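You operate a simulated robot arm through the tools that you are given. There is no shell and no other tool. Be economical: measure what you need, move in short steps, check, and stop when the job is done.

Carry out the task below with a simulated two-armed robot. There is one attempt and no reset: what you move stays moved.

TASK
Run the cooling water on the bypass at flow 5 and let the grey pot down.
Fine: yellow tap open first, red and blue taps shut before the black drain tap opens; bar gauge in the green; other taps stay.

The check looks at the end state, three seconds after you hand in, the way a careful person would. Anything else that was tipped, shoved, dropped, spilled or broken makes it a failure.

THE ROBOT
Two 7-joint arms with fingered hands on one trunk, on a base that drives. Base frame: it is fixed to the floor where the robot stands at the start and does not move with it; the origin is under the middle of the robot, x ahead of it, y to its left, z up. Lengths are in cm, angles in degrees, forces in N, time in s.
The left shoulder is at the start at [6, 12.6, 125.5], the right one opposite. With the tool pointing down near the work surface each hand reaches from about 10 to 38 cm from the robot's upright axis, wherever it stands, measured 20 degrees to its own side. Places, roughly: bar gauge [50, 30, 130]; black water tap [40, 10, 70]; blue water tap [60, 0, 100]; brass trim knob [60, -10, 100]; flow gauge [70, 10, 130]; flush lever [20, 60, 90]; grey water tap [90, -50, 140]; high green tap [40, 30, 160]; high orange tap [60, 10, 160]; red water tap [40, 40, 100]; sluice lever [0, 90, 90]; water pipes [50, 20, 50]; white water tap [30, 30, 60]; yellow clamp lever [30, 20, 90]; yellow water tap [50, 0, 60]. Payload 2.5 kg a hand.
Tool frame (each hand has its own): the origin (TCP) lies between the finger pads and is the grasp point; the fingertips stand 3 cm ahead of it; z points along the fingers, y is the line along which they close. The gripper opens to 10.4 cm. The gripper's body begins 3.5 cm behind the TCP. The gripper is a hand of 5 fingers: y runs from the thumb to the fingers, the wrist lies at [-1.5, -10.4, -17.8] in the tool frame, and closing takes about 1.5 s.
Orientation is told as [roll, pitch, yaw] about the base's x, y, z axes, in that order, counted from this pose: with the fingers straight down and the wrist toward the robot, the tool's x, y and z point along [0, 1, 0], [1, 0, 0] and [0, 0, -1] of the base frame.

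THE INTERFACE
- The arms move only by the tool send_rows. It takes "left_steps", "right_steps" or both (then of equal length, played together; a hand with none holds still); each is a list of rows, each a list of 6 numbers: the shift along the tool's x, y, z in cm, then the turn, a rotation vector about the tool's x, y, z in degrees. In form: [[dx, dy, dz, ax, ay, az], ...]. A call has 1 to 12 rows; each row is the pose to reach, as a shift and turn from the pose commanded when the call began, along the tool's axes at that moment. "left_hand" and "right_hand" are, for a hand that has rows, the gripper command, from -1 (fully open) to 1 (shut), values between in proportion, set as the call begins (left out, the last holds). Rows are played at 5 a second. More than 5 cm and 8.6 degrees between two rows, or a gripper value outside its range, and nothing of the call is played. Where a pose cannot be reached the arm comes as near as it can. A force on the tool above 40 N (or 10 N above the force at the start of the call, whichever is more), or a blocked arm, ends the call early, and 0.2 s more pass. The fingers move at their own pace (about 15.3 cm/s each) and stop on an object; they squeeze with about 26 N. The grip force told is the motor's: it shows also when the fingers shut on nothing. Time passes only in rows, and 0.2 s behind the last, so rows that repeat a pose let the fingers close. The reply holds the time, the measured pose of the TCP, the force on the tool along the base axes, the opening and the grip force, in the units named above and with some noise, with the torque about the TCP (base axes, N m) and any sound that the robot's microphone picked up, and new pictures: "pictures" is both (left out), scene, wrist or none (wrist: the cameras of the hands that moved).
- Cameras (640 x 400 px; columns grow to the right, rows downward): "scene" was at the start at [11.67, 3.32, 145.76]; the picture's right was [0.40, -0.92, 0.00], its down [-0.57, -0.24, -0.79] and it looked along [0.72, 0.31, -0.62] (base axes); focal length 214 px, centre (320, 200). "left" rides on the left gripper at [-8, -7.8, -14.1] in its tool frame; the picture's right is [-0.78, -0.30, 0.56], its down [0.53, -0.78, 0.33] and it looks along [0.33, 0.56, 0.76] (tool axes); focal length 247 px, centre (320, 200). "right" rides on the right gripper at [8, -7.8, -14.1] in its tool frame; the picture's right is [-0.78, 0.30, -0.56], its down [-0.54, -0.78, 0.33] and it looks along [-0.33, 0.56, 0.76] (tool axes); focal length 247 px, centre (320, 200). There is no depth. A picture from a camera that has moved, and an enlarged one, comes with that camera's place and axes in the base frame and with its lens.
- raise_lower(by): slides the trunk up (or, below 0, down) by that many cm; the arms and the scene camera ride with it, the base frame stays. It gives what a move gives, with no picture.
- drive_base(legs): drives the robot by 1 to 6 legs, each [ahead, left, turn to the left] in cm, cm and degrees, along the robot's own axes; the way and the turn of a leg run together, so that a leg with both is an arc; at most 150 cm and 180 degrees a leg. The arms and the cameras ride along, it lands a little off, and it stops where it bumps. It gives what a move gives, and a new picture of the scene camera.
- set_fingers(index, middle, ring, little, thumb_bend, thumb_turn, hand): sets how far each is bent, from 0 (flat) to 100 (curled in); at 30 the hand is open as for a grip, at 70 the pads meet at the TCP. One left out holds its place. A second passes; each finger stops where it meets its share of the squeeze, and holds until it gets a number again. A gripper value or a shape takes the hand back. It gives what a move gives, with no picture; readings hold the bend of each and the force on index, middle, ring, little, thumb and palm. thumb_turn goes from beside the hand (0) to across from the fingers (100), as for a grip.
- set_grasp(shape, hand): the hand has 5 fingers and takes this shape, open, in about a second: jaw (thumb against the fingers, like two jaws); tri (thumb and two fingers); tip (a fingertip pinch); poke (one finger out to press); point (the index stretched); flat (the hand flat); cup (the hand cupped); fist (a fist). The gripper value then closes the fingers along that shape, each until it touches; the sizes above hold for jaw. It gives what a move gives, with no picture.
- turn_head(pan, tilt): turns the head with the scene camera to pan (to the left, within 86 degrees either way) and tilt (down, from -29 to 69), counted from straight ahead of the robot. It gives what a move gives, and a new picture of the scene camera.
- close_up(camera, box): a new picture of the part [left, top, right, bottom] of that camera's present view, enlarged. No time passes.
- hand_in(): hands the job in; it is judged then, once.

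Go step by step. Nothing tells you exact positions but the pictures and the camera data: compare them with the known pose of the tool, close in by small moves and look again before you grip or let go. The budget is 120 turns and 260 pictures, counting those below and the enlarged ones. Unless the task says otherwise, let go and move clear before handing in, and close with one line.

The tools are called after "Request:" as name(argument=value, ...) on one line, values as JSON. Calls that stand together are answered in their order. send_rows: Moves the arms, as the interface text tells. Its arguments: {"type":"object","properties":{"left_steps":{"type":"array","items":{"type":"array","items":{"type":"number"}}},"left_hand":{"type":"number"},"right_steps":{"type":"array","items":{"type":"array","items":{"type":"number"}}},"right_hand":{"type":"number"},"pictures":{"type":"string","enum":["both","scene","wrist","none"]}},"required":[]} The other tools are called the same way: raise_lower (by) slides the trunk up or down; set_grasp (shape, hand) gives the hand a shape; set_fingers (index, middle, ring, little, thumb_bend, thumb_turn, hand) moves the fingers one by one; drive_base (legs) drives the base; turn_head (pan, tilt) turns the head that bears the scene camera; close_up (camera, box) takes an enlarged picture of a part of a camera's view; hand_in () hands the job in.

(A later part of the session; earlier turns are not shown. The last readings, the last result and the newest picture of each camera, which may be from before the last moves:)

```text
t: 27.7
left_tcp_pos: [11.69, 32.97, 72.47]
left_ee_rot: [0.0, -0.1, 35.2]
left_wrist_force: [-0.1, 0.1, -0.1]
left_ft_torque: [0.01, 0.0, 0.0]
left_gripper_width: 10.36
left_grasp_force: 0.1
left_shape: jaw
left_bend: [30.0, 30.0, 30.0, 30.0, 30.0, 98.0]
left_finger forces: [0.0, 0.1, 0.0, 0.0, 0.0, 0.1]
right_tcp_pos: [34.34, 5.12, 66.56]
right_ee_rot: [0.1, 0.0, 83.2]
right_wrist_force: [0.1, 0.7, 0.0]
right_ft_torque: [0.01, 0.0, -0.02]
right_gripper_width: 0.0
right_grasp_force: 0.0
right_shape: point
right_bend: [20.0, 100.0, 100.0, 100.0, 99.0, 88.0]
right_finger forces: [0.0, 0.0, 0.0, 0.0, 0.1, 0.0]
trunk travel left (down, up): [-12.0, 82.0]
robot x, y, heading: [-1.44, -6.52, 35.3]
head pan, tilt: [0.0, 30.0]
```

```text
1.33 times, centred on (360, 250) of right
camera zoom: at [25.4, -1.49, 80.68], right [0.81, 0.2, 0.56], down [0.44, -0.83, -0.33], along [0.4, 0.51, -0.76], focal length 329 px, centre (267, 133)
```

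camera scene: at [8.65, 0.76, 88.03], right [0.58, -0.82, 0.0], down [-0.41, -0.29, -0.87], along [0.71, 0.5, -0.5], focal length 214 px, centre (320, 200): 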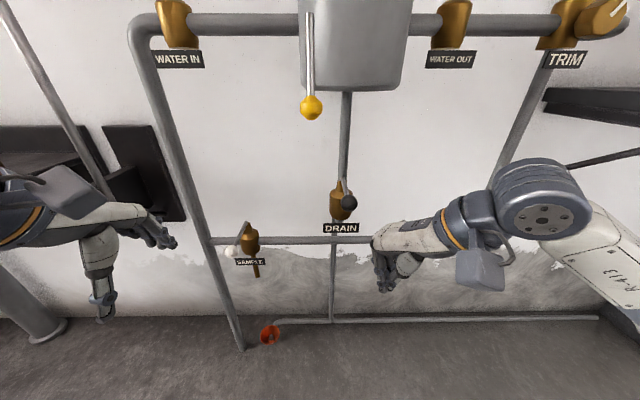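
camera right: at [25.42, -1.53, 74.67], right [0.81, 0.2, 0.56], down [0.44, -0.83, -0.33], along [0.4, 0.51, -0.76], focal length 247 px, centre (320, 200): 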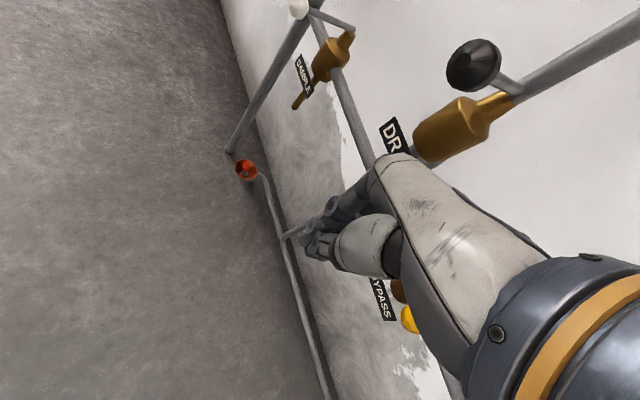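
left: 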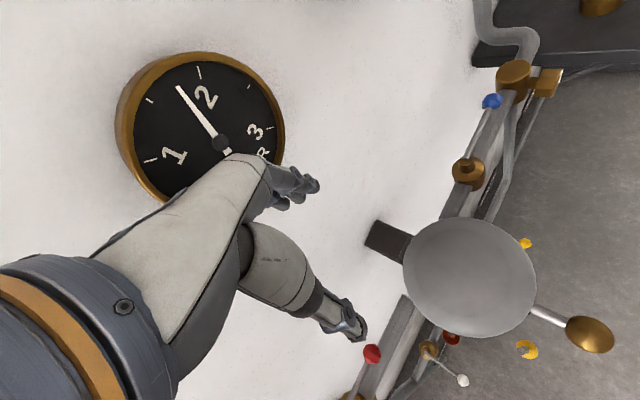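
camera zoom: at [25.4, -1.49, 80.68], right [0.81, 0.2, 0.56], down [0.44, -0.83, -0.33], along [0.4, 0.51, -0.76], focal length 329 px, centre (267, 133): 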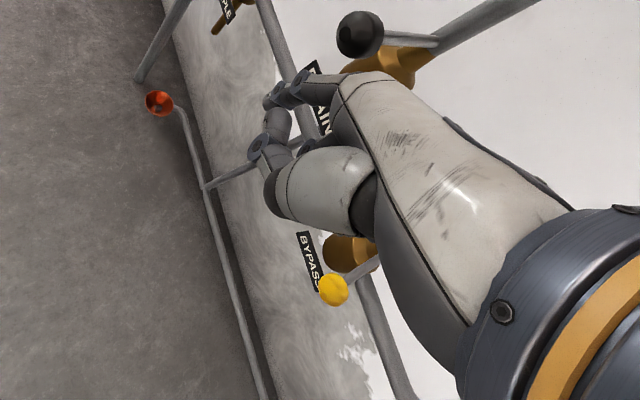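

The index stretches diagonally forward and down, so with the hand facing the wall the camera stays well clear of the black knob. I'll rotate most of the way back and check.

Request:
send_rows(right_steps=[[0, 0, 0, 0, 0, 8], [0, 0, 0, 0, 0, 16], [0, 0, 0, 0, 0, 24], [0, 0, 0, 0, 0, 32], [0, 0, 0, 0, 0, 40]], pictures="both")

Request:
close_up(camera="scene", box=[300, 150, 500, 350])

```text
t: 28.9
left_tcp_pos: [11.66, 33.12, 72.29]
left_ee_rot: [0.0, 0.0, 35.1]
left_wrist_force: [0.1, 0.1, 0.2]
left_ft_torque: [0.04, 0.0, -0.01]
left_gripper_width: 10.37
left_grasp_force: 0.1
left_shape: jaw
left_bend: [30.0, 30.0, 30.0, 30.0, 30.0, 98.0]
left_finger forces: [0.0, 0.0, 0.0, 0.0, 0.1, 0.0]
right_tcp_pos: [34.15, 5.0, 66.4]
right_ee_rot: [0.0, -0.1, 43.0]
right_wrist_force: [0.3, 0.0, 0.3]
right_ft_torque: [0.01, -0.02, 0.0]
right_gripper_width: 0.0
right_grasp_force: 0.0
right_shape: point
right_bend: [20.0, 100.0, 100.0, 100.0, 99.0, 88.0]
right_finger forces: [0.0, 0.1, 0.0, 0.0, 0.0, 0.0]
trunk travel left (down, up): [-12.0, 82.0]
robot x, y, heading: [-2.15, -6.74, 35.2]
head pan, tilt: [0.0, 30.0]
camera scene: at [8.65, 0.75, 94.02], right [0.58, -0.82, 0.0], down [-0.41, -0.29, -0.87], along [0.71, 0.5, -0.5], focal length 214 px, centre (320, 200)
camera right: at [23.14, 5.79, 80.68], right [0.75, -0.37, 0.56], down [-0.2, -0.92, -0.33], along [0.63, 0.14, -0.76], focal length 247 px, centre (320, 200)
```

scene: 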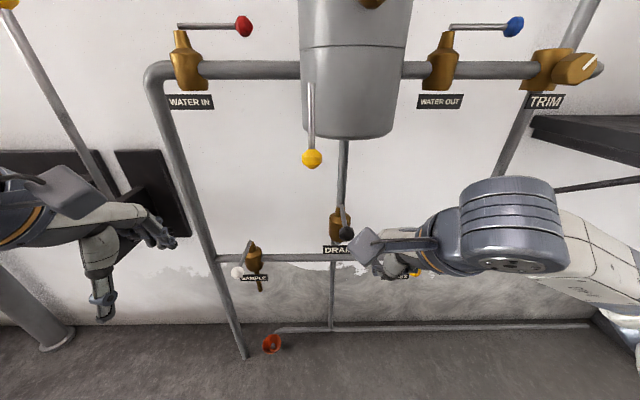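
right: 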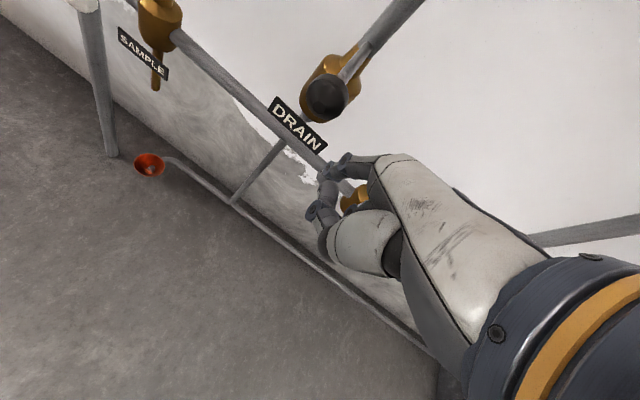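

```text
2.00 times, centred on (400, 250) of scene
camera zoom: at [8.65, 0.75, 94.02], right [0.58, -0.82, 0.0], down [-0.41, -0.29, -0.87], along [0.71, 0.5, -0.5], focal length 429 px, centre (160, 100)
```

zoom: 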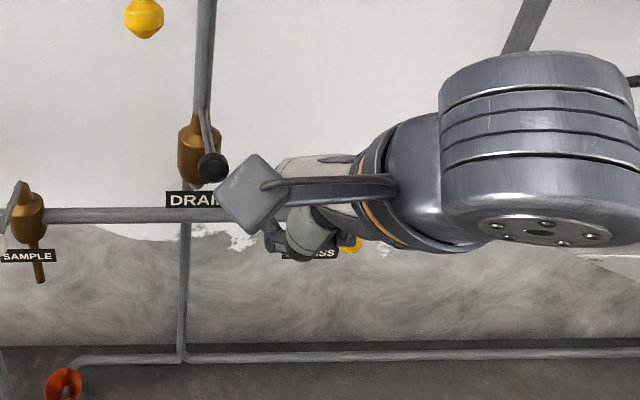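

The index tip is at about u13.6, n38.5, z63. I'll move forward and down so the finger lies left of the yellow lever, then check before pushing.

Request:
send_rows(right_steps=[[-2, -0.3, 2, 0, 0, 0], [-2.2, 1.5, 4.5, 0, 0, 0], [-2.6, 4.2, 5.5, 0, 0, 0]], pictures="both")

Request:
close_up(camera="right", box=[260, 80, 460, 260])

Request:
close_up(camera="scene", box=[320, 200, 440, 300])

```text
t: 29.7
left_tcp_pos: [11.64, 33.0, 72.34]
left_ee_rot: [0.0, 0.0, 35.2]
left_wrist_force: [-0.5, 0.3, 0.1]
left_ft_torque: [-0.02, -0.03, -0.02]
left_gripper_width: 10.38
left_grasp_force: 0.1
left_shape: jaw
left_bend: [30.0, 30.0, 30.0, 30.0, 30.0, 98.0]
left_finger forces: [0.0, 0.0, 0.0, 0.0, 0.1, 0.0]
right_tcp_pos: [39.14, 6.15, 61.12]
right_ee_rot: [0.0, -0.2, 43.2]
right_wrist_force: [0.0, 0.4, 0.3]
right_ft_torque: [0.01, 0.07, -0.01]
right_gripper_width: 0.0
right_grasp_force: 0.1
right_shape: point
right_bend: [20.0, 100.0, 100.0, 100.0, 99.0, 88.0]
right_finger forces: [0.1, 0.0, 0.0, 0.0, 0.0, 0.0]
trunk travel left (down, up): [-12.0, 82.0]
robot x, y, heading: [-1.87, -7.01, 35.6]
head pan, tilt: [0.0, 30.0]
camera scene: at [8.65, 0.75, 94.03], right [0.58, -0.82, 0.0], down [-0.41, -0.29, -0.87], along [0.71, 0.5, -0.5], focal length 214 px, centre (320, 200)
camera right: at [28.0, 6.75, 75.22], right [0.75, -0.36, 0.56], down [-0.2, -0.92, -0.33], along [0.63, 0.14, -0.76], focal length 247 px, centre (320, 200)
```

scene: 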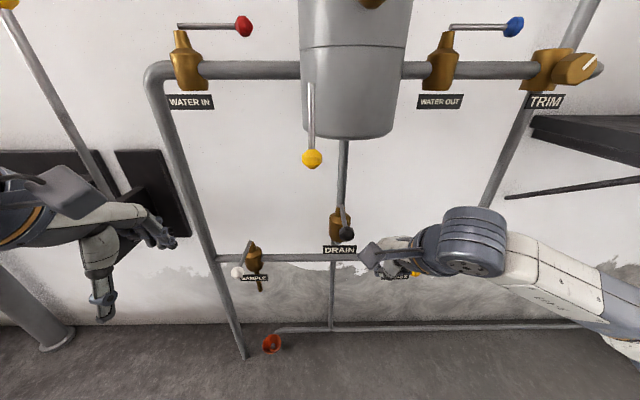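
right: 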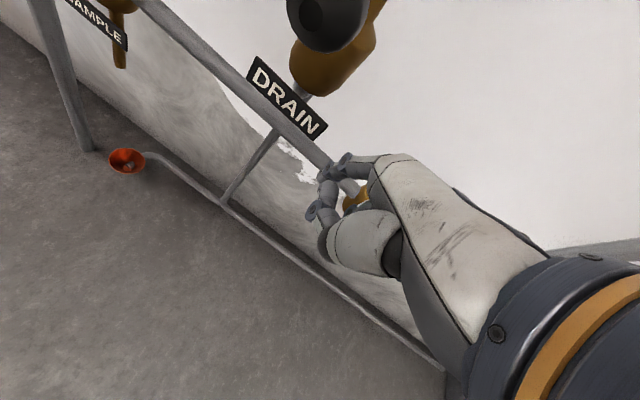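

```text
2.22 times, centred on (360, 170) of right
camera zoom: at [28.0, 6.75, 75.22], right [0.75, -0.36, 0.56], down [-0.2, -0.92, -0.33], along [0.63, 0.14, -0.76], focal length 549 px, centre (231, 267)
```

zoom: 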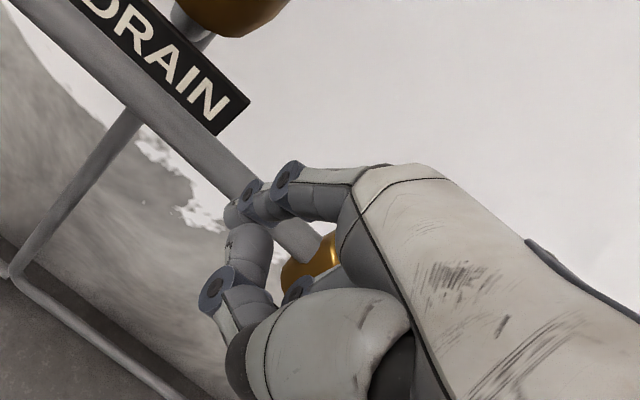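

```text
4.00 times, centred on (380, 250) of scene
camera zoom: at [8.65, 0.75, 94.03], right [0.58, -0.82, 0.0], down [-0.41, -0.29, -0.87], along [0.71, 0.5, -0.5], focal length 858 px, centre (80, 0)
```

zoom: 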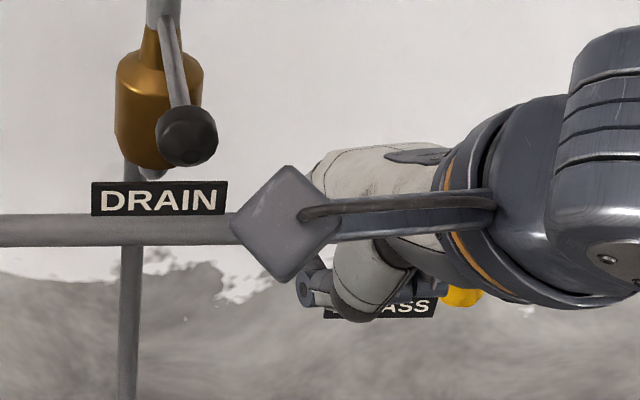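

The finger is just left of the lever and the black knob is clear of the camera box. Now I'll push right along the lever's arc, first half, then look.

Request:
send_rows(right_steps=[[-3.9, -1.0, 0, 0, 0, 0], [-5.7, -1.3, 0, 0, 0, 0], [-7.3, -1.6, 0, 0, 0, 0], [-9.0, -1.85, 0, 0, 0, 0], [-10.5, -1.95, 0, 0, 0, 0]], pictures="both")

Request:
close_up(camera="scene", box=[320, 200, 480, 300])

```text
t: 30.9
left_tcp_pos: [11.64, 33.14, 72.3]
left_ee_rot: [0.1, 0.0, 35.3]
left_wrist_force: [0.1, 0.7, -0.5]
left_ft_torque: [-0.02, -0.01, -0.01]
left_gripper_width: 10.38
left_grasp_force: 0.1
left_shape: jaw
left_bend: [30.0, 30.0, 30.0, 30.0, 30.0, 98.0]
left_finger forces: [0.0, 0.0, 0.1, 0.0, 0.1, 0.0]
right_tcp_pos: [44.95, -2.91, 60.98]
right_ee_rot: [0.0, 0.1, 43.3]
right_wrist_force: [-0.5, 0.8, 1.3]
right_ft_torque: [0.02, -0.03, 0.04]
right_gripper_width: 0.0
right_grasp_force: 0.1
right_shape: point
right_bend: [19.0, 100.0, 100.0, 100.0, 99.0, 88.0]
right_finger forces: [0.9, 0.0, 0.0, 0.0, 0.0, 0.0]
trunk travel left (down, up): [-12.0, 82.0]
robot x, y, heading: [-2.02, -6.7, 35.1]
head pan, tilt: [0.0, 30.0]
camera scene: at [8.65, 0.76, 94.03], right [0.58, -0.82, 0.0], down [-0.41, -0.29, -0.87], along [0.71, 0.5, -0.5], focal length 214 px, centre (320, 200)
camera right: at [33.73, -2.26, 75.2], right [0.75, -0.36, 0.56], down [-0.2, -0.92, -0.33], along [0.63, 0.14, -0.76], focal length 247 px, centre (320, 200)
```

scene: 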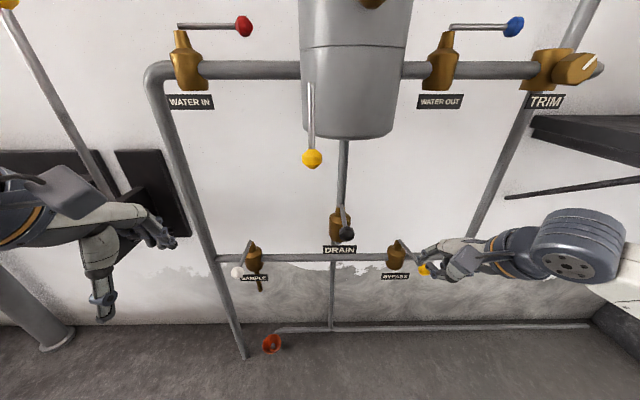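
right: 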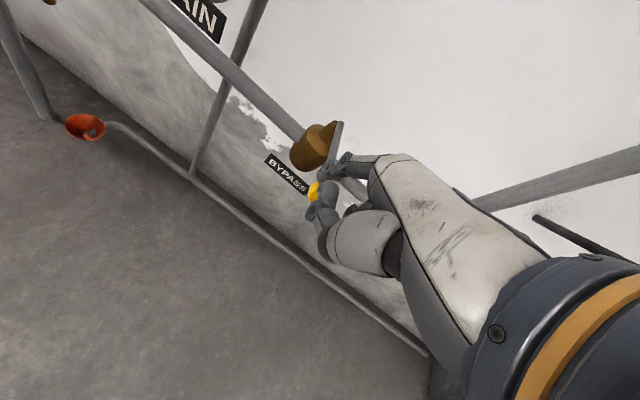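

```text
4.00 times, centred on (400, 250) of scene
camera zoom: at [8.65, 0.76, 94.03], right [0.58, -0.82, 0.0], down [-0.41, -0.29, -0.87], along [0.71, 0.5, -0.5], focal length 858 px, centre (0, 0)
```

zoom: 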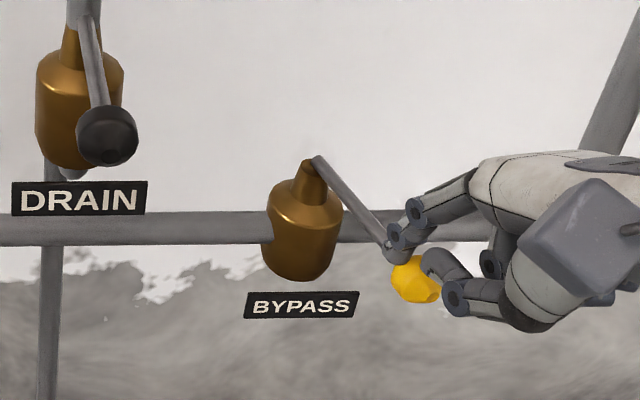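

The lever has swung about 40°, with the index on it near the knob. I'll continue the arc.

Request:
send_rows(right_steps=[[-1.85, 1.0, 0, 0, 0, 0], [-3.25, 2.4, 0, 0, 0, 0], [-4.0, 3.7, 0, 0, 0, 0], [-4.5, 4.6, 0, 0, 0, 0], [-4.7, 5.4, 0, 0, 0, 0]], pictures="scene")

Request:
close_up(camera="scene", box=[320, 200, 480, 300])

```text
t: 32.1
left_tcp_pos: [11.72, 32.94, 72.39]
left_ee_rot: [0.1, 0.0, 35.2]
left_wrist_force: [0.1, 0.1, 0.5]
left_ft_torque: [0.02, 0.01, 0.01]
left_gripper_width: 10.37
left_grasp_force: 0.1
left_shape: jaw
left_bend: [30.0, 30.0, 30.0, 30.0, 30.0, 98.0]
left_finger forces: [0.1, 0.1, 0.0, 0.1, 0.1, 0.0]
right_tcp_pos: [52.0, -2.65, 61.01]
right_ee_rot: [0.0, -0.1, 43.1]
right_wrist_force: [0.0, -0.6, -0.7]
right_ft_torque: [0.0, -0.03, -0.03]
right_gripper_width: 0.0
right_grasp_force: 0.0
right_shape: point
right_bend: [20.0, 100.0, 100.0, 100.0, 99.0, 88.0]
right_finger forces: [0.0, 0.0, 0.1, 0.1, 0.1, 0.0]
trunk travel left (down, up): [-12.0, 82.0]
robot x, y, heading: [-1.68, -6.72, 35.2]
head pan, tilt: [0.0, 30.0]
camera scene: at [8.65, 0.76, 94.03], right [0.58, -0.82, 0.0], down [-0.41, -0.29, -0.87], along [0.71, 0.5, -0.5], focal length 214 px, centre (320, 200)
```

scene: 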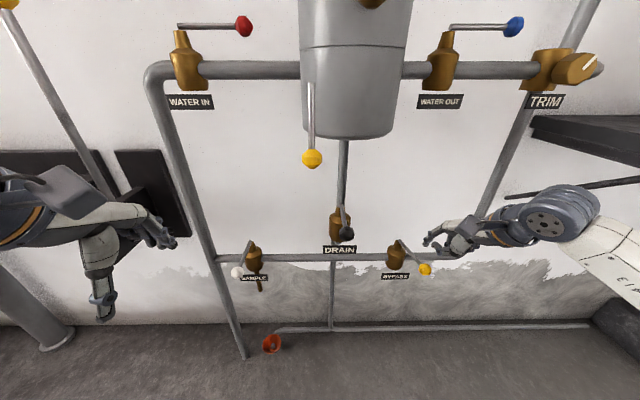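

```text
4.00 times, centred on (400, 250) of scene
camera zoom: at [8.65, 0.76, 94.03], right [0.58, -0.82, 0.0], down [-0.41, -0.29, -0.87], along [0.71, 0.5, -0.5], focal length 858 px, centre (0, 0)
```

zoom: 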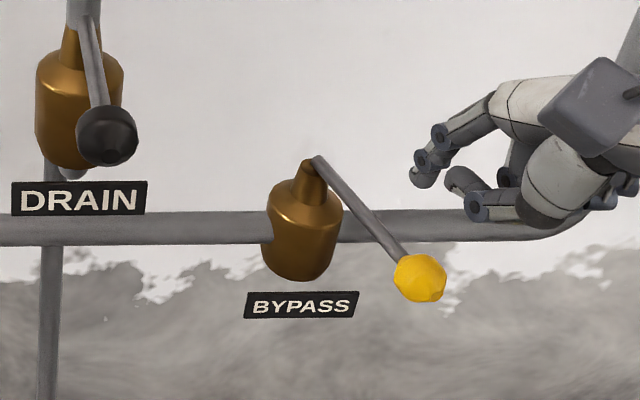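

The fingertip slid over the top of the lever because it was too high; the lever now stands about 17° open. I'll lift, go back to the left side, and use a flat hand set lower.

Request:
send_rows(right_steps=[[0, 0, -3, 0, 0, 0], [0, -1, -6, 0, 0, 0], [2, -5, -7, 0, 0, 0], [6, -7, -7, 0, 0, 0], [10.5, -7, -7, 0, 0, 0], [15, -7, -7, 0, 0, 0], [17.5, -7, -7, 0, 0, 0]], pictures="none")

Request:
set_grasp(hand="right", shape="flat")

Request:
close_up(camera="scene", box=[320, 190, 480, 290])

Request:
close_up(camera="right", box=[200, 50, 520, 250])

```text
t: 33.7
left_tcp_pos: [11.78, 33.06, 72.47]
left_ee_rot: [0.0, 0.0, 35.2]
left_wrist_force: [0.2, -0.4, -0.3]
left_ft_torque: [-0.04, -0.02, 0.03]
left_gripper_width: 10.37
left_grasp_force: 0.0
left_shape: jaw
left_bend: [30.0, 30.0, 30.0, 30.0, 30.0, 98.0]
left_finger forces: [0.1, 0.0, 0.1, 0.0, 0.1, 0.1]
right_tcp_pos: [35.02, 5.48, 67.96]
right_ee_rot: [0.0, -0.1, 43.2]
right_wrist_force: [0.9, 1.1, 0.4]
right_ft_torque: [-0.01, 0.02, 0.0]
right_gripper_width: 0.0
right_grasp_force: 0.0
right_shape: point
right_bend: [20.0, 100.0, 100.0, 100.0, 99.0, 88.0]
right_finger forces: [0.1, 0.0, 0.0, 0.0, 0.1, 0.0]
trunk travel left (down, up): [-12.0, 82.0]
robot x, y, heading: [-1.8, -6.87, 35.0]
head pan, tilt: [0.0, 30.0]
```

```text
t: 34.6
left_tcp_pos: [11.73, 33.06, 72.39]
left_ee_rot: [-0.1, 0.0, 35.2]
left_wrist_force: [0.8, 0.5, -0.4]
left_ft_torque: [-0.02, 0.0, 0.03]
left_gripper_width: 10.37
left_grasp_force: 0.0
left_shape: jaw
left_bend: [30.0, 30.0, 30.0, 30.0, 30.0, 98.0]
left_finger forces: [0.1, 0.0, 0.1, 0.0, 0.0, 0.0]
right_tcp_pos: [35.05, 5.39, 67.97]
right_ee_rot: [-0.1, 0.0, 43.1]
right_wrist_force: [-0.4, 0.6, 0.6]
right_ft_torque: [0.03, 0.03, 0.01]
right_gripper_width: 9.62
right_grasp_force: 0.1
right_shape: flat
right_bend: [0.0, 0.0, 0.0, 0.0, 40.0, 0.0]
right_finger forces: [0.1, 0.0, 0.0, 0.0, 0.1, 0.1]
trunk travel left (down, up): [-12.0, 82.0]
robot x, y, heading: [-1.78, -6.36, 35.1]
head pan, tilt: [0.0, 30.0]
```

```text
4.00 times, centred on (400, 240) of scene
camera zoom: at [8.65, 0.76, 94.03], right [0.58, -0.82, 0.0], down [-0.41, -0.29, -0.87], along [0.71, 0.5, -0.5], focal length 858 px, centre (0, 40)
```

zoom: 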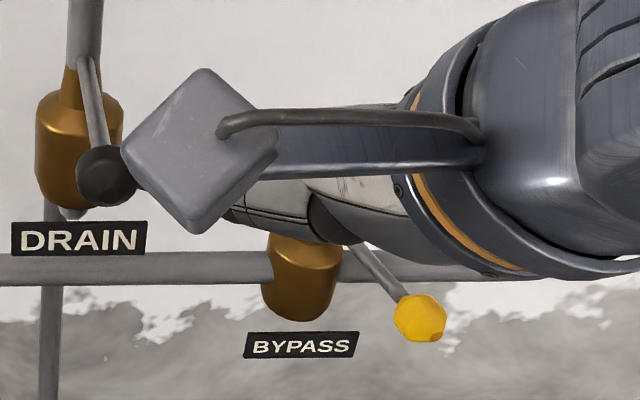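

```text
2.00 times, centred on (360, 150) of right
camera zoom: at [23.88, 5.98, 82.16], right [0.75, -0.36, 0.56], down [-0.2, -0.92, -0.33], along [0.63, 0.14, -0.76], focal length 494 px, centre (240, 300)
```

zoom: 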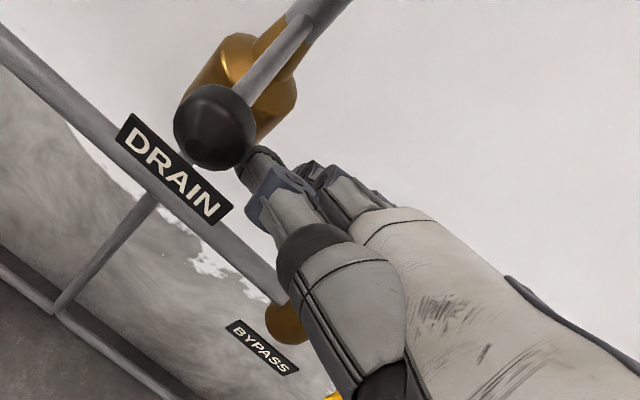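

The flat fingers reach further ahead and sit higher than I assumed. I'll lower the hand 11 cm away from the lever first, then move forward.

Request:
send_rows(right_steps=[[-0.5, 0, 4, 0, 0, 0], [-1, 0, 8, 0, 0, 0], [-1, 0, 11, 0, 0, 0], [-1, 2.5, 11, 0, 0, 0]], pictures="both")

Request:
close_up(camera="scene", box=[320, 200, 480, 300])

```text
t: 35.6
left_tcp_pos: [11.54, 32.94, 72.37]
left_ee_rot: [0.0, 0.0, 35.2]
left_wrist_force: [0.3, 0.8, 0.4]
left_ft_torque: [-0.01, 0.03, -0.01]
left_gripper_width: 10.38
left_grasp_force: 0.1
left_shape: jaw
left_bend: [30.0, 30.0, 30.0, 30.0, 30.0, 98.0]
left_finger forces: [0.0, 0.1, 0.0, 0.1, 0.1, 0.0]
right_tcp_pos: [37.57, 6.26, 56.99]
right_ee_rot: [-0.1, 0.0, 43.2]
right_wrist_force: [0.1, 0.8, -0.4]
right_ft_torque: [0.01, -0.03, -0.02]
right_gripper_width: 9.57
right_grasp_force: 0.2
right_shape: flat
right_bend: [0.0, 0.0, 0.0, 0.0, 40.0, 0.0]
right_finger forces: [0.0, 0.0, 0.0, 0.1, 0.0, 0.1]
trunk travel left (down, up): [-12.0, 82.0]
robot x, y, heading: [-1.67, -6.73, 35.2]
head pan, tilt: [0.0, 30.0]
camera scene: at [8.65, 0.75, 94.03], right [0.58, -0.82, 0.0], down [-0.41, -0.29, -0.87], along [0.71, 0.5, -0.5], focal length 214 px, centre (320, 200)
camera right: at [26.31, 6.92, 71.19], right [0.75, -0.36, 0.56], down [-0.2, -0.92, -0.33], along [0.63, 0.14, -0.76], focal length 247 px, centre (320, 200)
```

scene: 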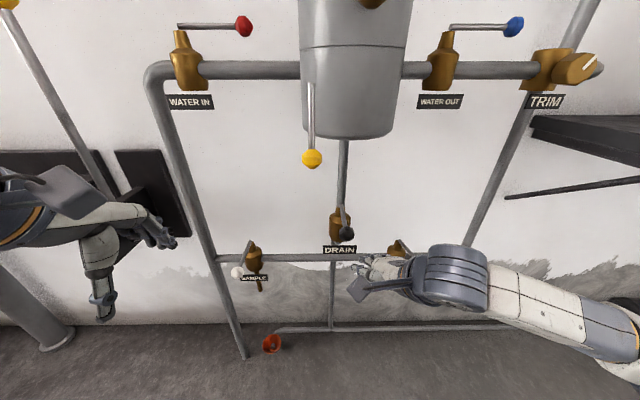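
right: 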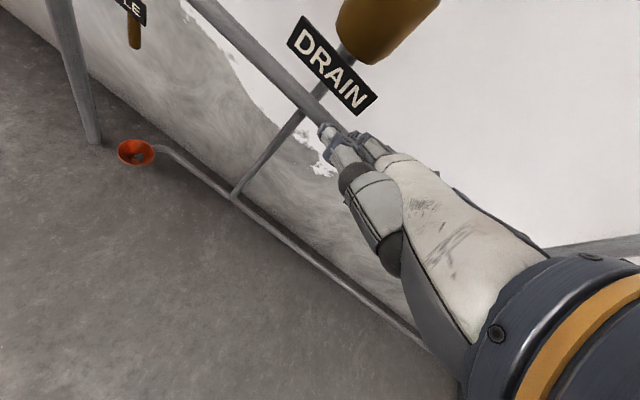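

```text
4.00 times, centred on (400, 250) of scene
camera zoom: at [8.65, 0.75, 94.03], right [0.58, -0.82, 0.0], down [-0.41, -0.29, -0.87], along [0.71, 0.5, -0.5], focal length 858 px, centre (0, 0)
```

zoom: 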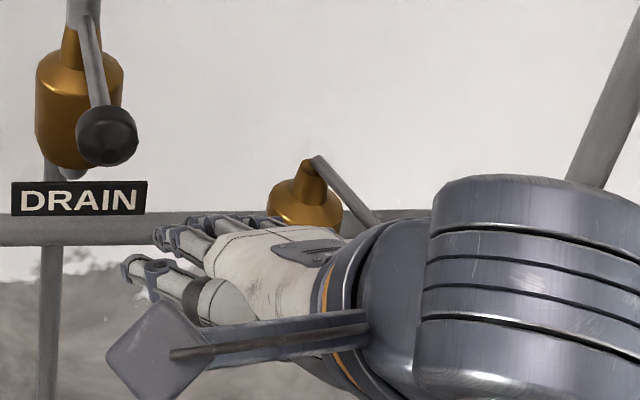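

The flat fingers are now at lever height, left of the yellow lever. I'll push right along the arc in small steps.

Request:
send_rows(right_steps=[[-3.8, -2.0, 0, 0, 0, 0], [-5.9, -2.3, 0, 0, 0, 0], [-7.4, -2.1, 0, 0, 0, 0], [-8.7, -1.9, 0, 0, 0, 0], [-9.6, -1.2, 0, 0, 0, 0], [-10.3, -0.4, 0, 0, 0, 0]], pictures="both")

Request:
close_up(camera="scene", box=[340, 200, 500, 300])

```text
t: 37.0
left_tcp_pos: [11.54, 33.03, 72.4]
left_ee_rot: [0.0, 0.0, 35.2]
left_wrist_force: [-0.4, -0.1, 0.6]
left_ft_torque: [-0.02, -0.03, 0.0]
left_gripper_width: 10.33
left_grasp_force: 0.0
left_shape: jaw
left_bend: [30.0, 30.0, 30.0, 30.0, 30.0, 98.0]
left_finger forces: [0.1, 0.0, 0.1, 0.1, 0.1, 0.0]
right_tcp_pos: [44.32, -1.31, 57.14]
right_ee_rot: [0.1, 0.0, 43.2]
right_wrist_force: [-0.1, 1.2, 1.5]
right_ft_torque: [0.01, -0.13, 0.02]
right_gripper_width: 9.59
right_grasp_force: 0.2
right_shape: flat
right_bend: [0.0, 0.0, 0.0, 0.0, 40.0, 0.0]
right_finger forces: [0.0, 0.1, 0.0, 1.0, 0.0, 0.0]
trunk travel left (down, up): [-12.0, 82.0]
robot x, y, heading: [-1.8, -6.58, 35.2]
head pan, tilt: [0.0, 30.0]
camera scene: at [8.64, 0.75, 94.03], right [0.58, -0.82, 0.0], down [-0.41, -0.29, -0.87], along [0.71, 0.5, -0.5], focal length 214 px, centre (320, 200)
camera right: at [33.07, -0.84, 71.19], right [0.75, -0.36, 0.56], down [-0.2, -0.92, -0.33], along [0.63, 0.14, -0.76], focal length 247 px, centre (320, 200)
```

scene: 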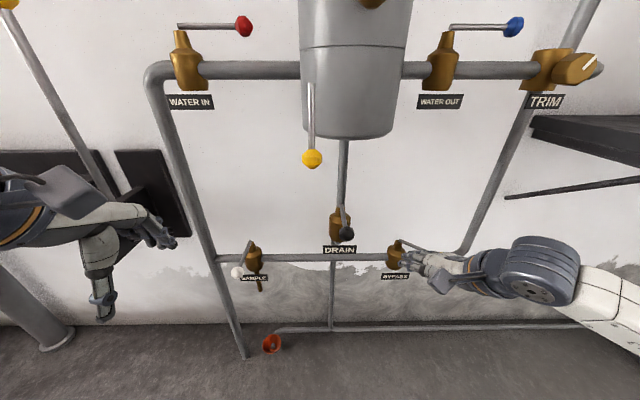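
right: 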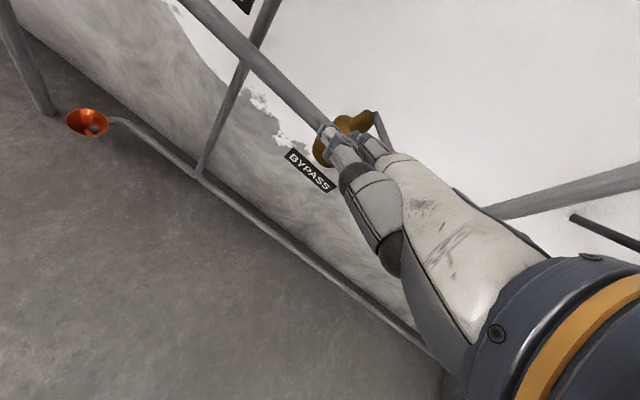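

```text
4.00 times, centred on (420, 250) of scene
camera zoom: at [8.64, 0.75, 94.03], right [0.58, -0.82, 0.0], down [-0.41, -0.29, -0.87], along [0.71, 0.5, -0.5], focal length 858 px, centre (-80, 0)
```

zoom: 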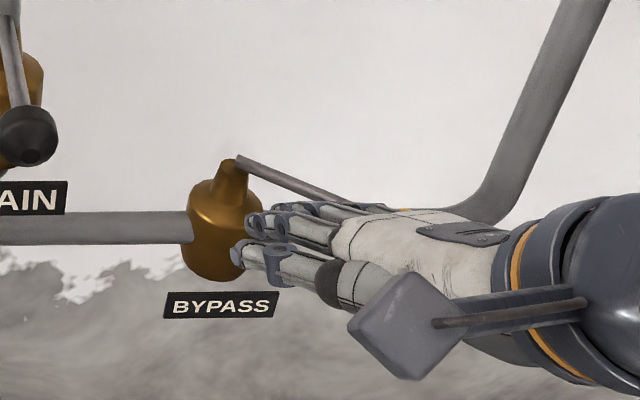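

The lever is now at about 64° and the little finger is pushing it properly. I'll finish the arc.

Request:
send_rows(right_steps=[[-2.7, 1.15, 0, 0, 0, 0], [-3.9, 2.5, 0, 0, 0, 0], [-4.5, 3.6, 0, 0, 0, 0], [-4.8, 4.4, 0, 0, 0, 0]], pictures="both")

Request:
close_up(camera="scene", box=[340, 200, 500, 300])

```text
t: 38.0
left_tcp_pos: [11.65, 32.97, 72.37]
left_ee_rot: [0.0, 0.1, 35.2]
left_wrist_force: [0.1, 0.7, -0.5]
left_ft_torque: [0.0, 0.03, -0.01]
left_gripper_width: 10.35
left_grasp_force: 0.1
left_shape: jaw
left_bend: [30.0, 30.0, 30.0, 30.0, 30.0, 98.0]
left_finger forces: [0.0, 0.0, 0.1, 0.0, 0.1, 0.0]
right_tcp_pos: [50.52, -1.97, 56.79]
right_ee_rot: [0.0, 0.3, 43.3]
right_wrist_force: [-13.7, -9.4, -2.3]
right_ft_torque: [-0.04, 0.1, 0.12]
right_gripper_width: 9.59
right_grasp_force: 0.1
right_shape: flat
right_bend: [1.0, 2.0, 5.0, 0.0, 40.0, 0.0]
right_finger forces: [3.1, 8.2, 5.4, 0.0, 0.1, 0.0]
trunk travel left (down, up): [-12.0, 82.0]
robot x, y, heading: [-1.48, -6.8, 35.2]
head pan, tilt: [0.0, 30.0]
camera scene: at [8.61, 0.72, 94.03], right [0.58, -0.82, 0.0], down [-0.41, -0.29, -0.87], along [0.71, 0.5, -0.5], focal length 214 px, centre (320, 200)
camera right: at [39.48, -1.35, 71.1], right [0.75, -0.36, 0.56], down [-0.2, -0.92, -0.33], along [0.63, 0.13, -0.76], focal length 247 px, centre (320, 200)
```

scene: 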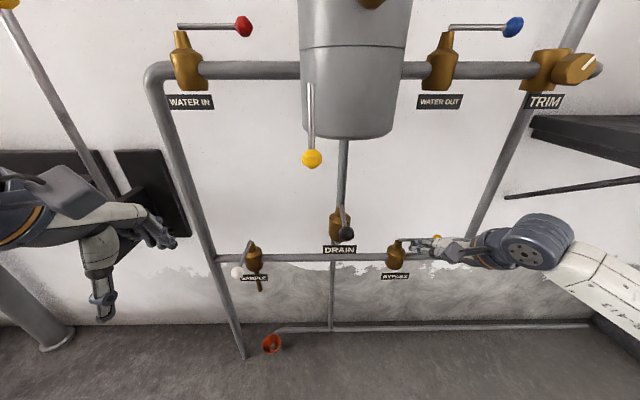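
right: 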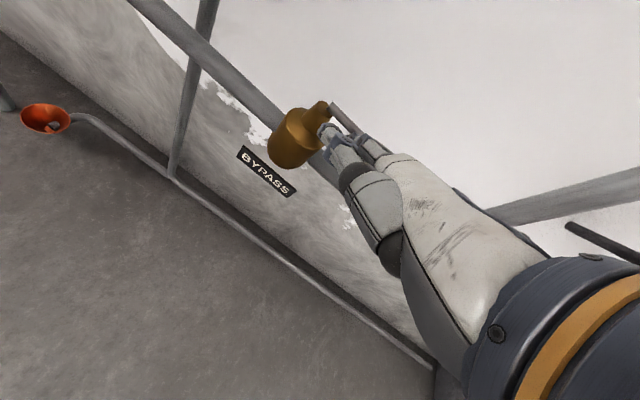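

```text
4.00 times, centred on (420, 250) of scene
camera zoom: at [8.61, 0.72, 94.03], right [0.58, -0.82, 0.0], down [-0.41, -0.29, -0.87], along [0.71, 0.5, -0.5], focal length 858 px, centre (-80, 0)
```

zoom: 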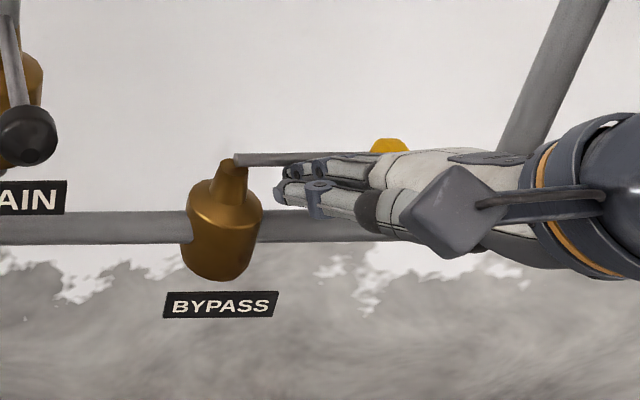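

The yellow lever now lies along its pipe against its stop, so the bypass is open. I'll withdraw, raise the trunk to the upper pipe level and check the gauges.

Request:
send_rows(right_steps=[[0, -4, 0, 0, 0, 0], [0, -8, 0, 0, 0, 0], [0, -12, 0, 0, 0, 0], [0, -15, 0, 0, 0, 0]], pictures="none")

Request:
set_grasp(hand="right", shape="jaw")

Request:
raise_lower(by=49)

Request:
turn_head(pan=0, tilt=25)

```text
t: 39.2
left_tcp_pos: [11.6, 33.09, 72.47]
left_ee_rot: [0.1, 0.1, 35.2]
left_wrist_force: [0.2, -0.3, -0.6]
left_ft_torque: [0.01, 0.01, -0.03]
left_gripper_width: 10.39
left_grasp_force: 0.0
left_shape: jaw
left_bend: [30.0, 30.0, 30.0, 30.0, 30.0, 98.0]
left_finger forces: [0.0, 0.0, 0.0, 0.0, 0.0, 0.1]
right_tcp_pos: [38.64, -8.03, 56.4]
right_ee_rot: [6.2, -1.6, 49.0]
right_wrist_force: [-0.6, 0.8, 0.3]
right_ft_torque: [0.01, -0.03, -0.01]
right_gripper_width: 9.6
right_grasp_force: 0.1
right_shape: flat
right_bend: [0.0, 0.0, 0.0, 0.0, 40.0, 0.0]
right_finger forces: [0.0, 0.0, 0.0, 0.0, 0.0, 0.1]
right hand out of reach, approached as far as the arm can: row 4
trunk travel left (down, up): [-12.0, 82.0]
robot x, y, heading: [-1.49, -6.71, 35.1]
head pan, tilt: [0.0, 30.0]
stopped in row 4 (right hand): the arm was blocked; the commanded pose is now the measured one
```

```text
t: 40.1
left_tcp_pos: [11.65, 33.03, 72.34]
left_ee_rot: [0.0, 0.0, 35.3]
left_wrist_force: [-0.9, -0.5, 0.6]
left_ft_torque: [0.0, 0.0, 0.01]
left_gripper_width: 10.4
left_grasp_force: 0.1
left_shape: jaw
left_bend: [30.0, 30.0, 30.0, 30.0, 30.0, 98.0]
left_finger forces: [0.0, 0.1, 0.1, 0.0, 0.1, 0.0]
right_tcp_pos: [38.52, -8.05, 56.32]
right_ee_rot: [6.3, -1.5, 49.1]
right_wrist_force: [0.3, 0.7, -0.4]
right_ft_torque: [-0.03, 0.0, 0.07]
right_gripper_width: 10.37
right_grasp_force: 0.1
right_shape: jaw
right_bend: [30.0, 30.0, 30.0, 30.0, 30.0, 97.0]
right_finger forces: [0.1, 0.1, 0.1, 0.0, 0.0, 0.0]
trunk travel left (down, up): [-12.0, 82.0]
robot x, y, heading: [-1.39, -6.55, 35.1]
head pan, tilt: [0.0, 30.0]
```

```text
refused: 49 is not a number from -40 to 40
```

```text
t: 40.8
left_tcp_pos: [11.7, 33.02, 72.46]
left_ee_rot: [0.0, 0.0, 35.2]
left_wrist_force: [0.1, -0.8, -0.5]
left_ft_torque: [0.01, -0.02, -0.02]
left_gripper_width: 10.37
left_grasp_force: 0.1
left_shape: jaw
left_bend: [30.0, 30.0, 30.0, 30.0, 30.0, 98.0]
left_finger forces: [0.0, 0.0, 0.1, 0.0, 0.0, 0.1]
right_tcp_pos: [38.66, -7.95, 56.32]
right_ee_rot: [6.3, -1.4, 49.1]
right_wrist_force: [0.3, 0.5, -0.1]
right_ft_torque: [0.02, 0.02, 0.0]
right_gripper_width: 10.4
right_grasp_force: 0.1
right_shape: jaw
right_bend: [30.0, 30.0, 30.0, 30.0, 30.0, 97.0]
right_finger forces: [0.0, 0.0, 0.1, 0.0, 0.0, 0.0]
trunk travel left (down, up): [-12.0, 82.0]
robot x, y, heading: [-2.08, -6.83, 35.4]
head pan, tilt: [0.0, 25.0]
camera scene: at [8.79, 0.86, 94.82], right [0.58, -0.82, 0.0], down [-0.35, -0.24, -0.91], along [0.74, 0.52, -0.42], focal length 214 px, centre (320, 200)
```

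scene: 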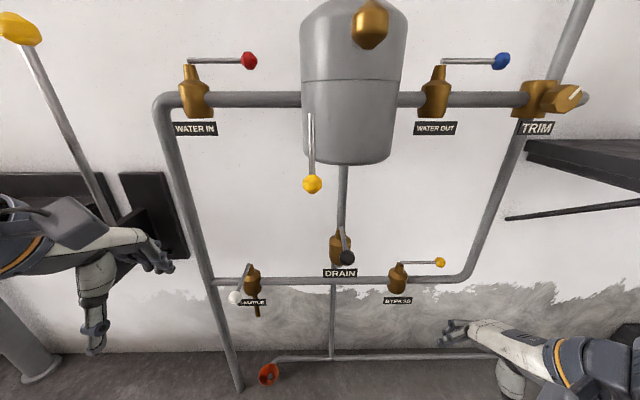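

Yellow is clearly along its pipe now. I'll raise the trunk 40 and square the right hand up again.

Request:
raise_lower(by=40)

Request:
send_rows(right_steps=[[0, 0, -3, 0.7, -3, 7], [0, 0, -7, 1.5, -6.3, 13.9]], pictures="both")

Request:
close_up(camera="scene", box=[300, 0, 460, 100])

```text
t: 44.6
left_tcp_pos: [11.65, 32.95, 112.37]
left_ee_rot: [0.1, 0.0, 35.2]
left_wrist_force: [0.4, 0.5, -0.5]
left_ft_torque: [0.06, 0.01, 0.02]
left_gripper_width: 10.39
left_grasp_force: 0.1
left_shape: jaw
left_bend: [30.0, 30.0, 30.0, 30.0, 30.0, 98.0]
left_finger forces: [0.0, 0.0, 0.1, 0.0, 0.0, 0.0]
right_tcp_pos: [38.52, -8.02, 96.43]
right_ee_rot: [6.4, -1.5, 49.2]
right_wrist_force: [-0.2, -0.3, 0.1]
right_ft_torque: [-0.02, 0.04, -0.01]
right_gripper_width: 10.39
right_grasp_force: 0.1
right_shape: jaw
right_bend: [30.0, 30.0, 30.0, 30.0, 30.0, 97.0]
right_finger forces: [0.1, 0.0, 0.0, 0.0, 0.0, 0.0]
trunk travel left (down, up): [-52.0, 42.0]
robot x, y, heading: [-1.89, -6.72, 35.3]
head pan, tilt: [0.0, 25.0]
```

```text
t: 45.2
left_tcp_pos: [11.61, 33.04, 112.31]
left_ee_rot: [0.0, 0.0, 35.2]
left_wrist_force: [-0.1, 0.0, -0.5]
left_ft_torque: [-0.03, -0.03, 0.01]
left_gripper_width: 10.37
left_grasp_force: 0.0
left_shape: jaw
left_bend: [30.0, 30.0, 30.0, 30.0, 30.0, 98.0]
left_finger forces: [0.0, 0.1, 0.0, 0.1, 0.1, 0.0]
right_tcp_pos: [39.34, -8.8, 103.56]
right_ee_rot: [-0.2, 1.0, 35.0]
right_wrist_force: [0.7, -0.7, -0.8]
right_ft_torque: [0.01, -0.03, 0.0]
right_gripper_width: 10.38
right_grasp_force: 0.1
right_shape: jaw
right_bend: [30.0, 30.0, 30.0, 30.0, 30.0, 97.0]
right_finger forces: [0.0, 0.1, 0.1, 0.0, 0.0, 0.0]
right hand out of reach, approached as far as the arm can: row 1
trunk travel left (down, up): [-52.0, 42.0]
robot x, y, heading: [-1.42, -6.5, 35.0]
head pan, tilt: [0.0, 25.0]
camera scene: at [8.8, 0.87, 134.82], right [0.58, -0.82, 0.0], down [-0.35, -0.24, -0.91], along [0.74, 0.52, -0.42], focal length 214 px, centre (320, 200)
camera right: at [28.5, -6.46, 117.77], right [0.7, -0.46, 0.55], down [-0.33, -0.89, -0.32], along [0.64, 0.04, -0.77], focal length 247 px, centre (320, 200)
```

scene: 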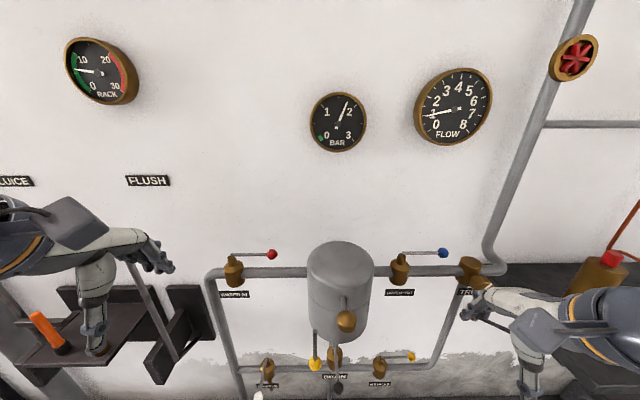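
right: 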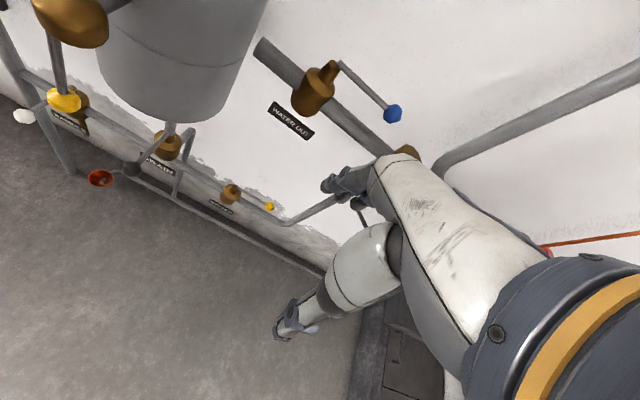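

```text
4.00 times, centred on (380, 50) of scene
camera zoom: at [8.8, 0.87, 134.82], right [0.58, -0.82, 0.0], down [-0.35, -0.24, -0.91], along [0.74, 0.52, -0.42], focal length 858 px, centre (80, 800)
```

zoom: 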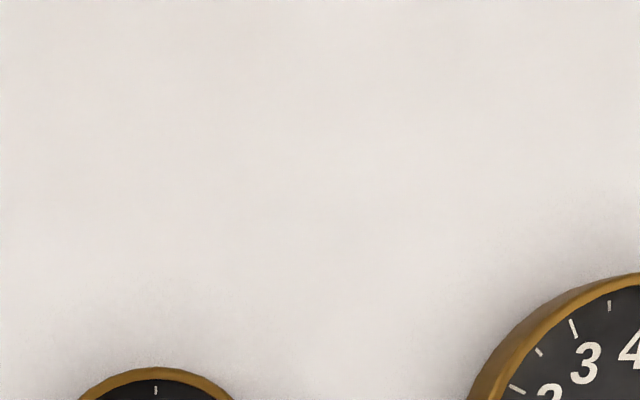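

The gauges still read bar ~1.8 and flow ~1, as expected before the trim. The blue knob is at about (u34, n49, z101) with its stem at u≈25. I'll raise the right hand slightly, drive nearer, then bring the open jaw over the blue lever from above.

Request:
send_rows(right_steps=[[0, 0, -3, 0, 0, 0], [0, 0, -6, 0, 0, 0]], pictures="none")

Request:
drive_base(legs=[[8, -4, 0]])

Request:
send_rows(right_steps=[[0, 3, 0, 0, 0, 0], [0, 6, 0, 0, 0, 0]], pictures="both")

```text
t: 45.8
left_tcp_pos: [11.57, 33.09, 112.33]
left_ee_rot: [0.0, 0.0, 35.2]
left_wrist_force: [0.2, 0.1, 0.5]
left_ft_torque: [0.03, -0.01, 0.05]
left_gripper_width: 10.36
left_grasp_force: 0.0
left_shape: jaw
left_bend: [30.0, 30.0, 30.0, 30.0, 30.0, 98.0]
left_finger forces: [0.1, 0.0, 0.0, 0.0, 0.0, 0.1]
right_tcp_pos: [39.06, -8.72, 109.38]
right_ee_rot: [-0.2, 0.9, 35.2]
right_wrist_force: [-0.1, 0.3, -0.2]
right_ft_torque: [0.03, -0.02, 0.0]
right_gripper_width: 10.39
right_grasp_force: 0.1
right_shape: jaw
right_bend: [30.0, 30.0, 30.0, 30.0, 30.0, 97.0]
right_finger forces: [0.1, 0.0, 0.0, 0.0, 0.1, 0.1]
trunk travel left (down, up): [-52.0, 42.0]
robot x, y, heading: [-1.4, -7.02, 35.3]
head pan, tilt: [0.0, 25.0]
```

```text
t: 46.9
left_tcp_pos: [20.49, 34.36, 112.45]
left_ee_rot: [0.0, 0.0, 35.1]
left_wrist_force: [0.7, -0.2, -0.1]
left_ft_torque: [0.01, -0.02, -0.02]
left_gripper_width: 10.39
left_grasp_force: 0.0
left_shape: jaw
left_bend: [30.0, 30.0, 30.0, 30.0, 30.0, 98.0]
left_finger forces: [0.0, 0.0, 0.0, 0.0, 0.0, 0.1]
right_tcp_pos: [48.05, -7.43, 109.44]
right_ee_rot: [-0.1, 0.8, 35.2]
right_wrist_force: [0.9, -0.9, -0.6]
right_ft_torque: [-0.01, -0.01, -0.04]
right_gripper_width: 10.38
right_grasp_force: 0.0
right_shape: jaw
right_bend: [30.0, 30.0, 30.0, 30.0, 30.0, 97.0]
right_finger forces: [0.0, 0.0, 0.0, 0.0, 0.1, 0.0]
trunk travel left (down, up): [-52.0, 42.0]
robot x, y, heading: [6.89, -5.43, 35.7]
head pan, tilt: [0.0, 25.0]
camera scene: at [17.68, 2.22, 134.81], right [0.58, -0.82, 0.0], down [-0.35, -0.24, -0.91], along [0.74, 0.52, -0.42], focal length 214 px, centre (320, 200)
```

scene: 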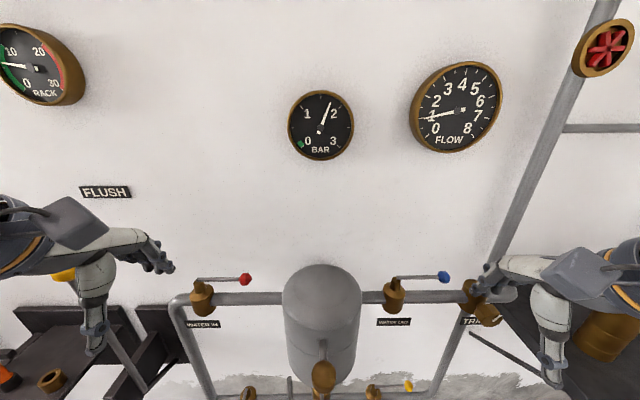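

```text
t: 47.5
left_tcp_pos: [20.46, 34.46, 112.34]
left_ee_rot: [0.0, 0.0, 35.3]
left_wrist_force: [-0.8, -0.2, -0.6]
left_ft_torque: [-0.01, -0.01, -0.02]
left_gripper_width: 10.36
left_grasp_force: 0.1
left_shape: jaw
left_bend: [30.0, 30.0, 30.0, 30.0, 30.0, 98.0]
left_finger forces: [0.1, 0.1, 0.1, 0.0, 0.1, 0.0]
right_tcp_pos: [52.8, -3.75, 108.9]
right_ee_rot: [3.2, 0.9, 35.5]
right_wrist_force: [0.1, 0.7, 0.2]
right_ft_torque: [-0.02, 0.02, -0.02]
right_gripper_width: 10.41
right_grasp_force: 0.1
right_shape: jaw
right_bend: [30.0, 30.0, 30.0, 30.0, 30.0, 98.0]
right_finger forces: [0.1, 0.1, 0.0, 0.0, 0.1, 0.1]
trunk travel left (down, up): [-52.0, 42.0]
robot x, y, heading: [6.9, -5.44, 35.1]
head pan, tilt: [0.0, 25.0]
camera scene: at [17.61, 2.24, 134.82], right [0.58, -0.82, 0.0], down [-0.35, -0.24, -0.91], along [0.74, 0.52, -0.42], focal length 214 px, centre (320, 200)
camera right: at [42.38, -2.1, 123.65], right [0.71, -0.48, 0.51], down [-0.34, -0.87, -0.35], along [0.61, 0.08, -0.79], focal length 247 px, centre (320, 200)
```

scene: 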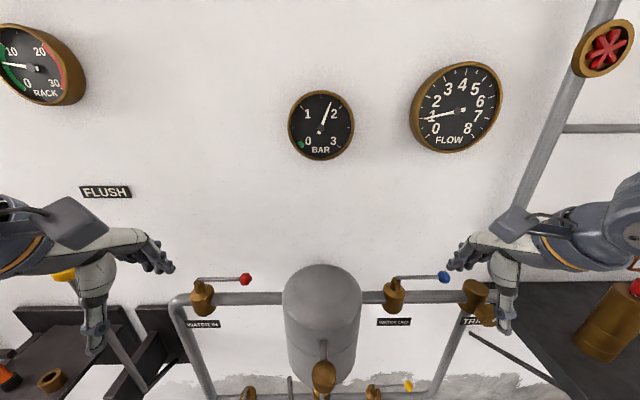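
right: 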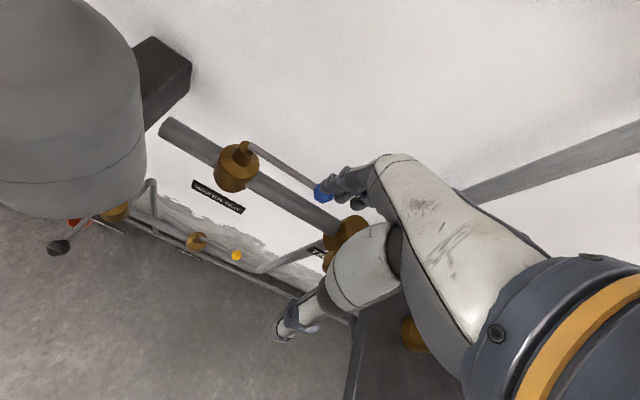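

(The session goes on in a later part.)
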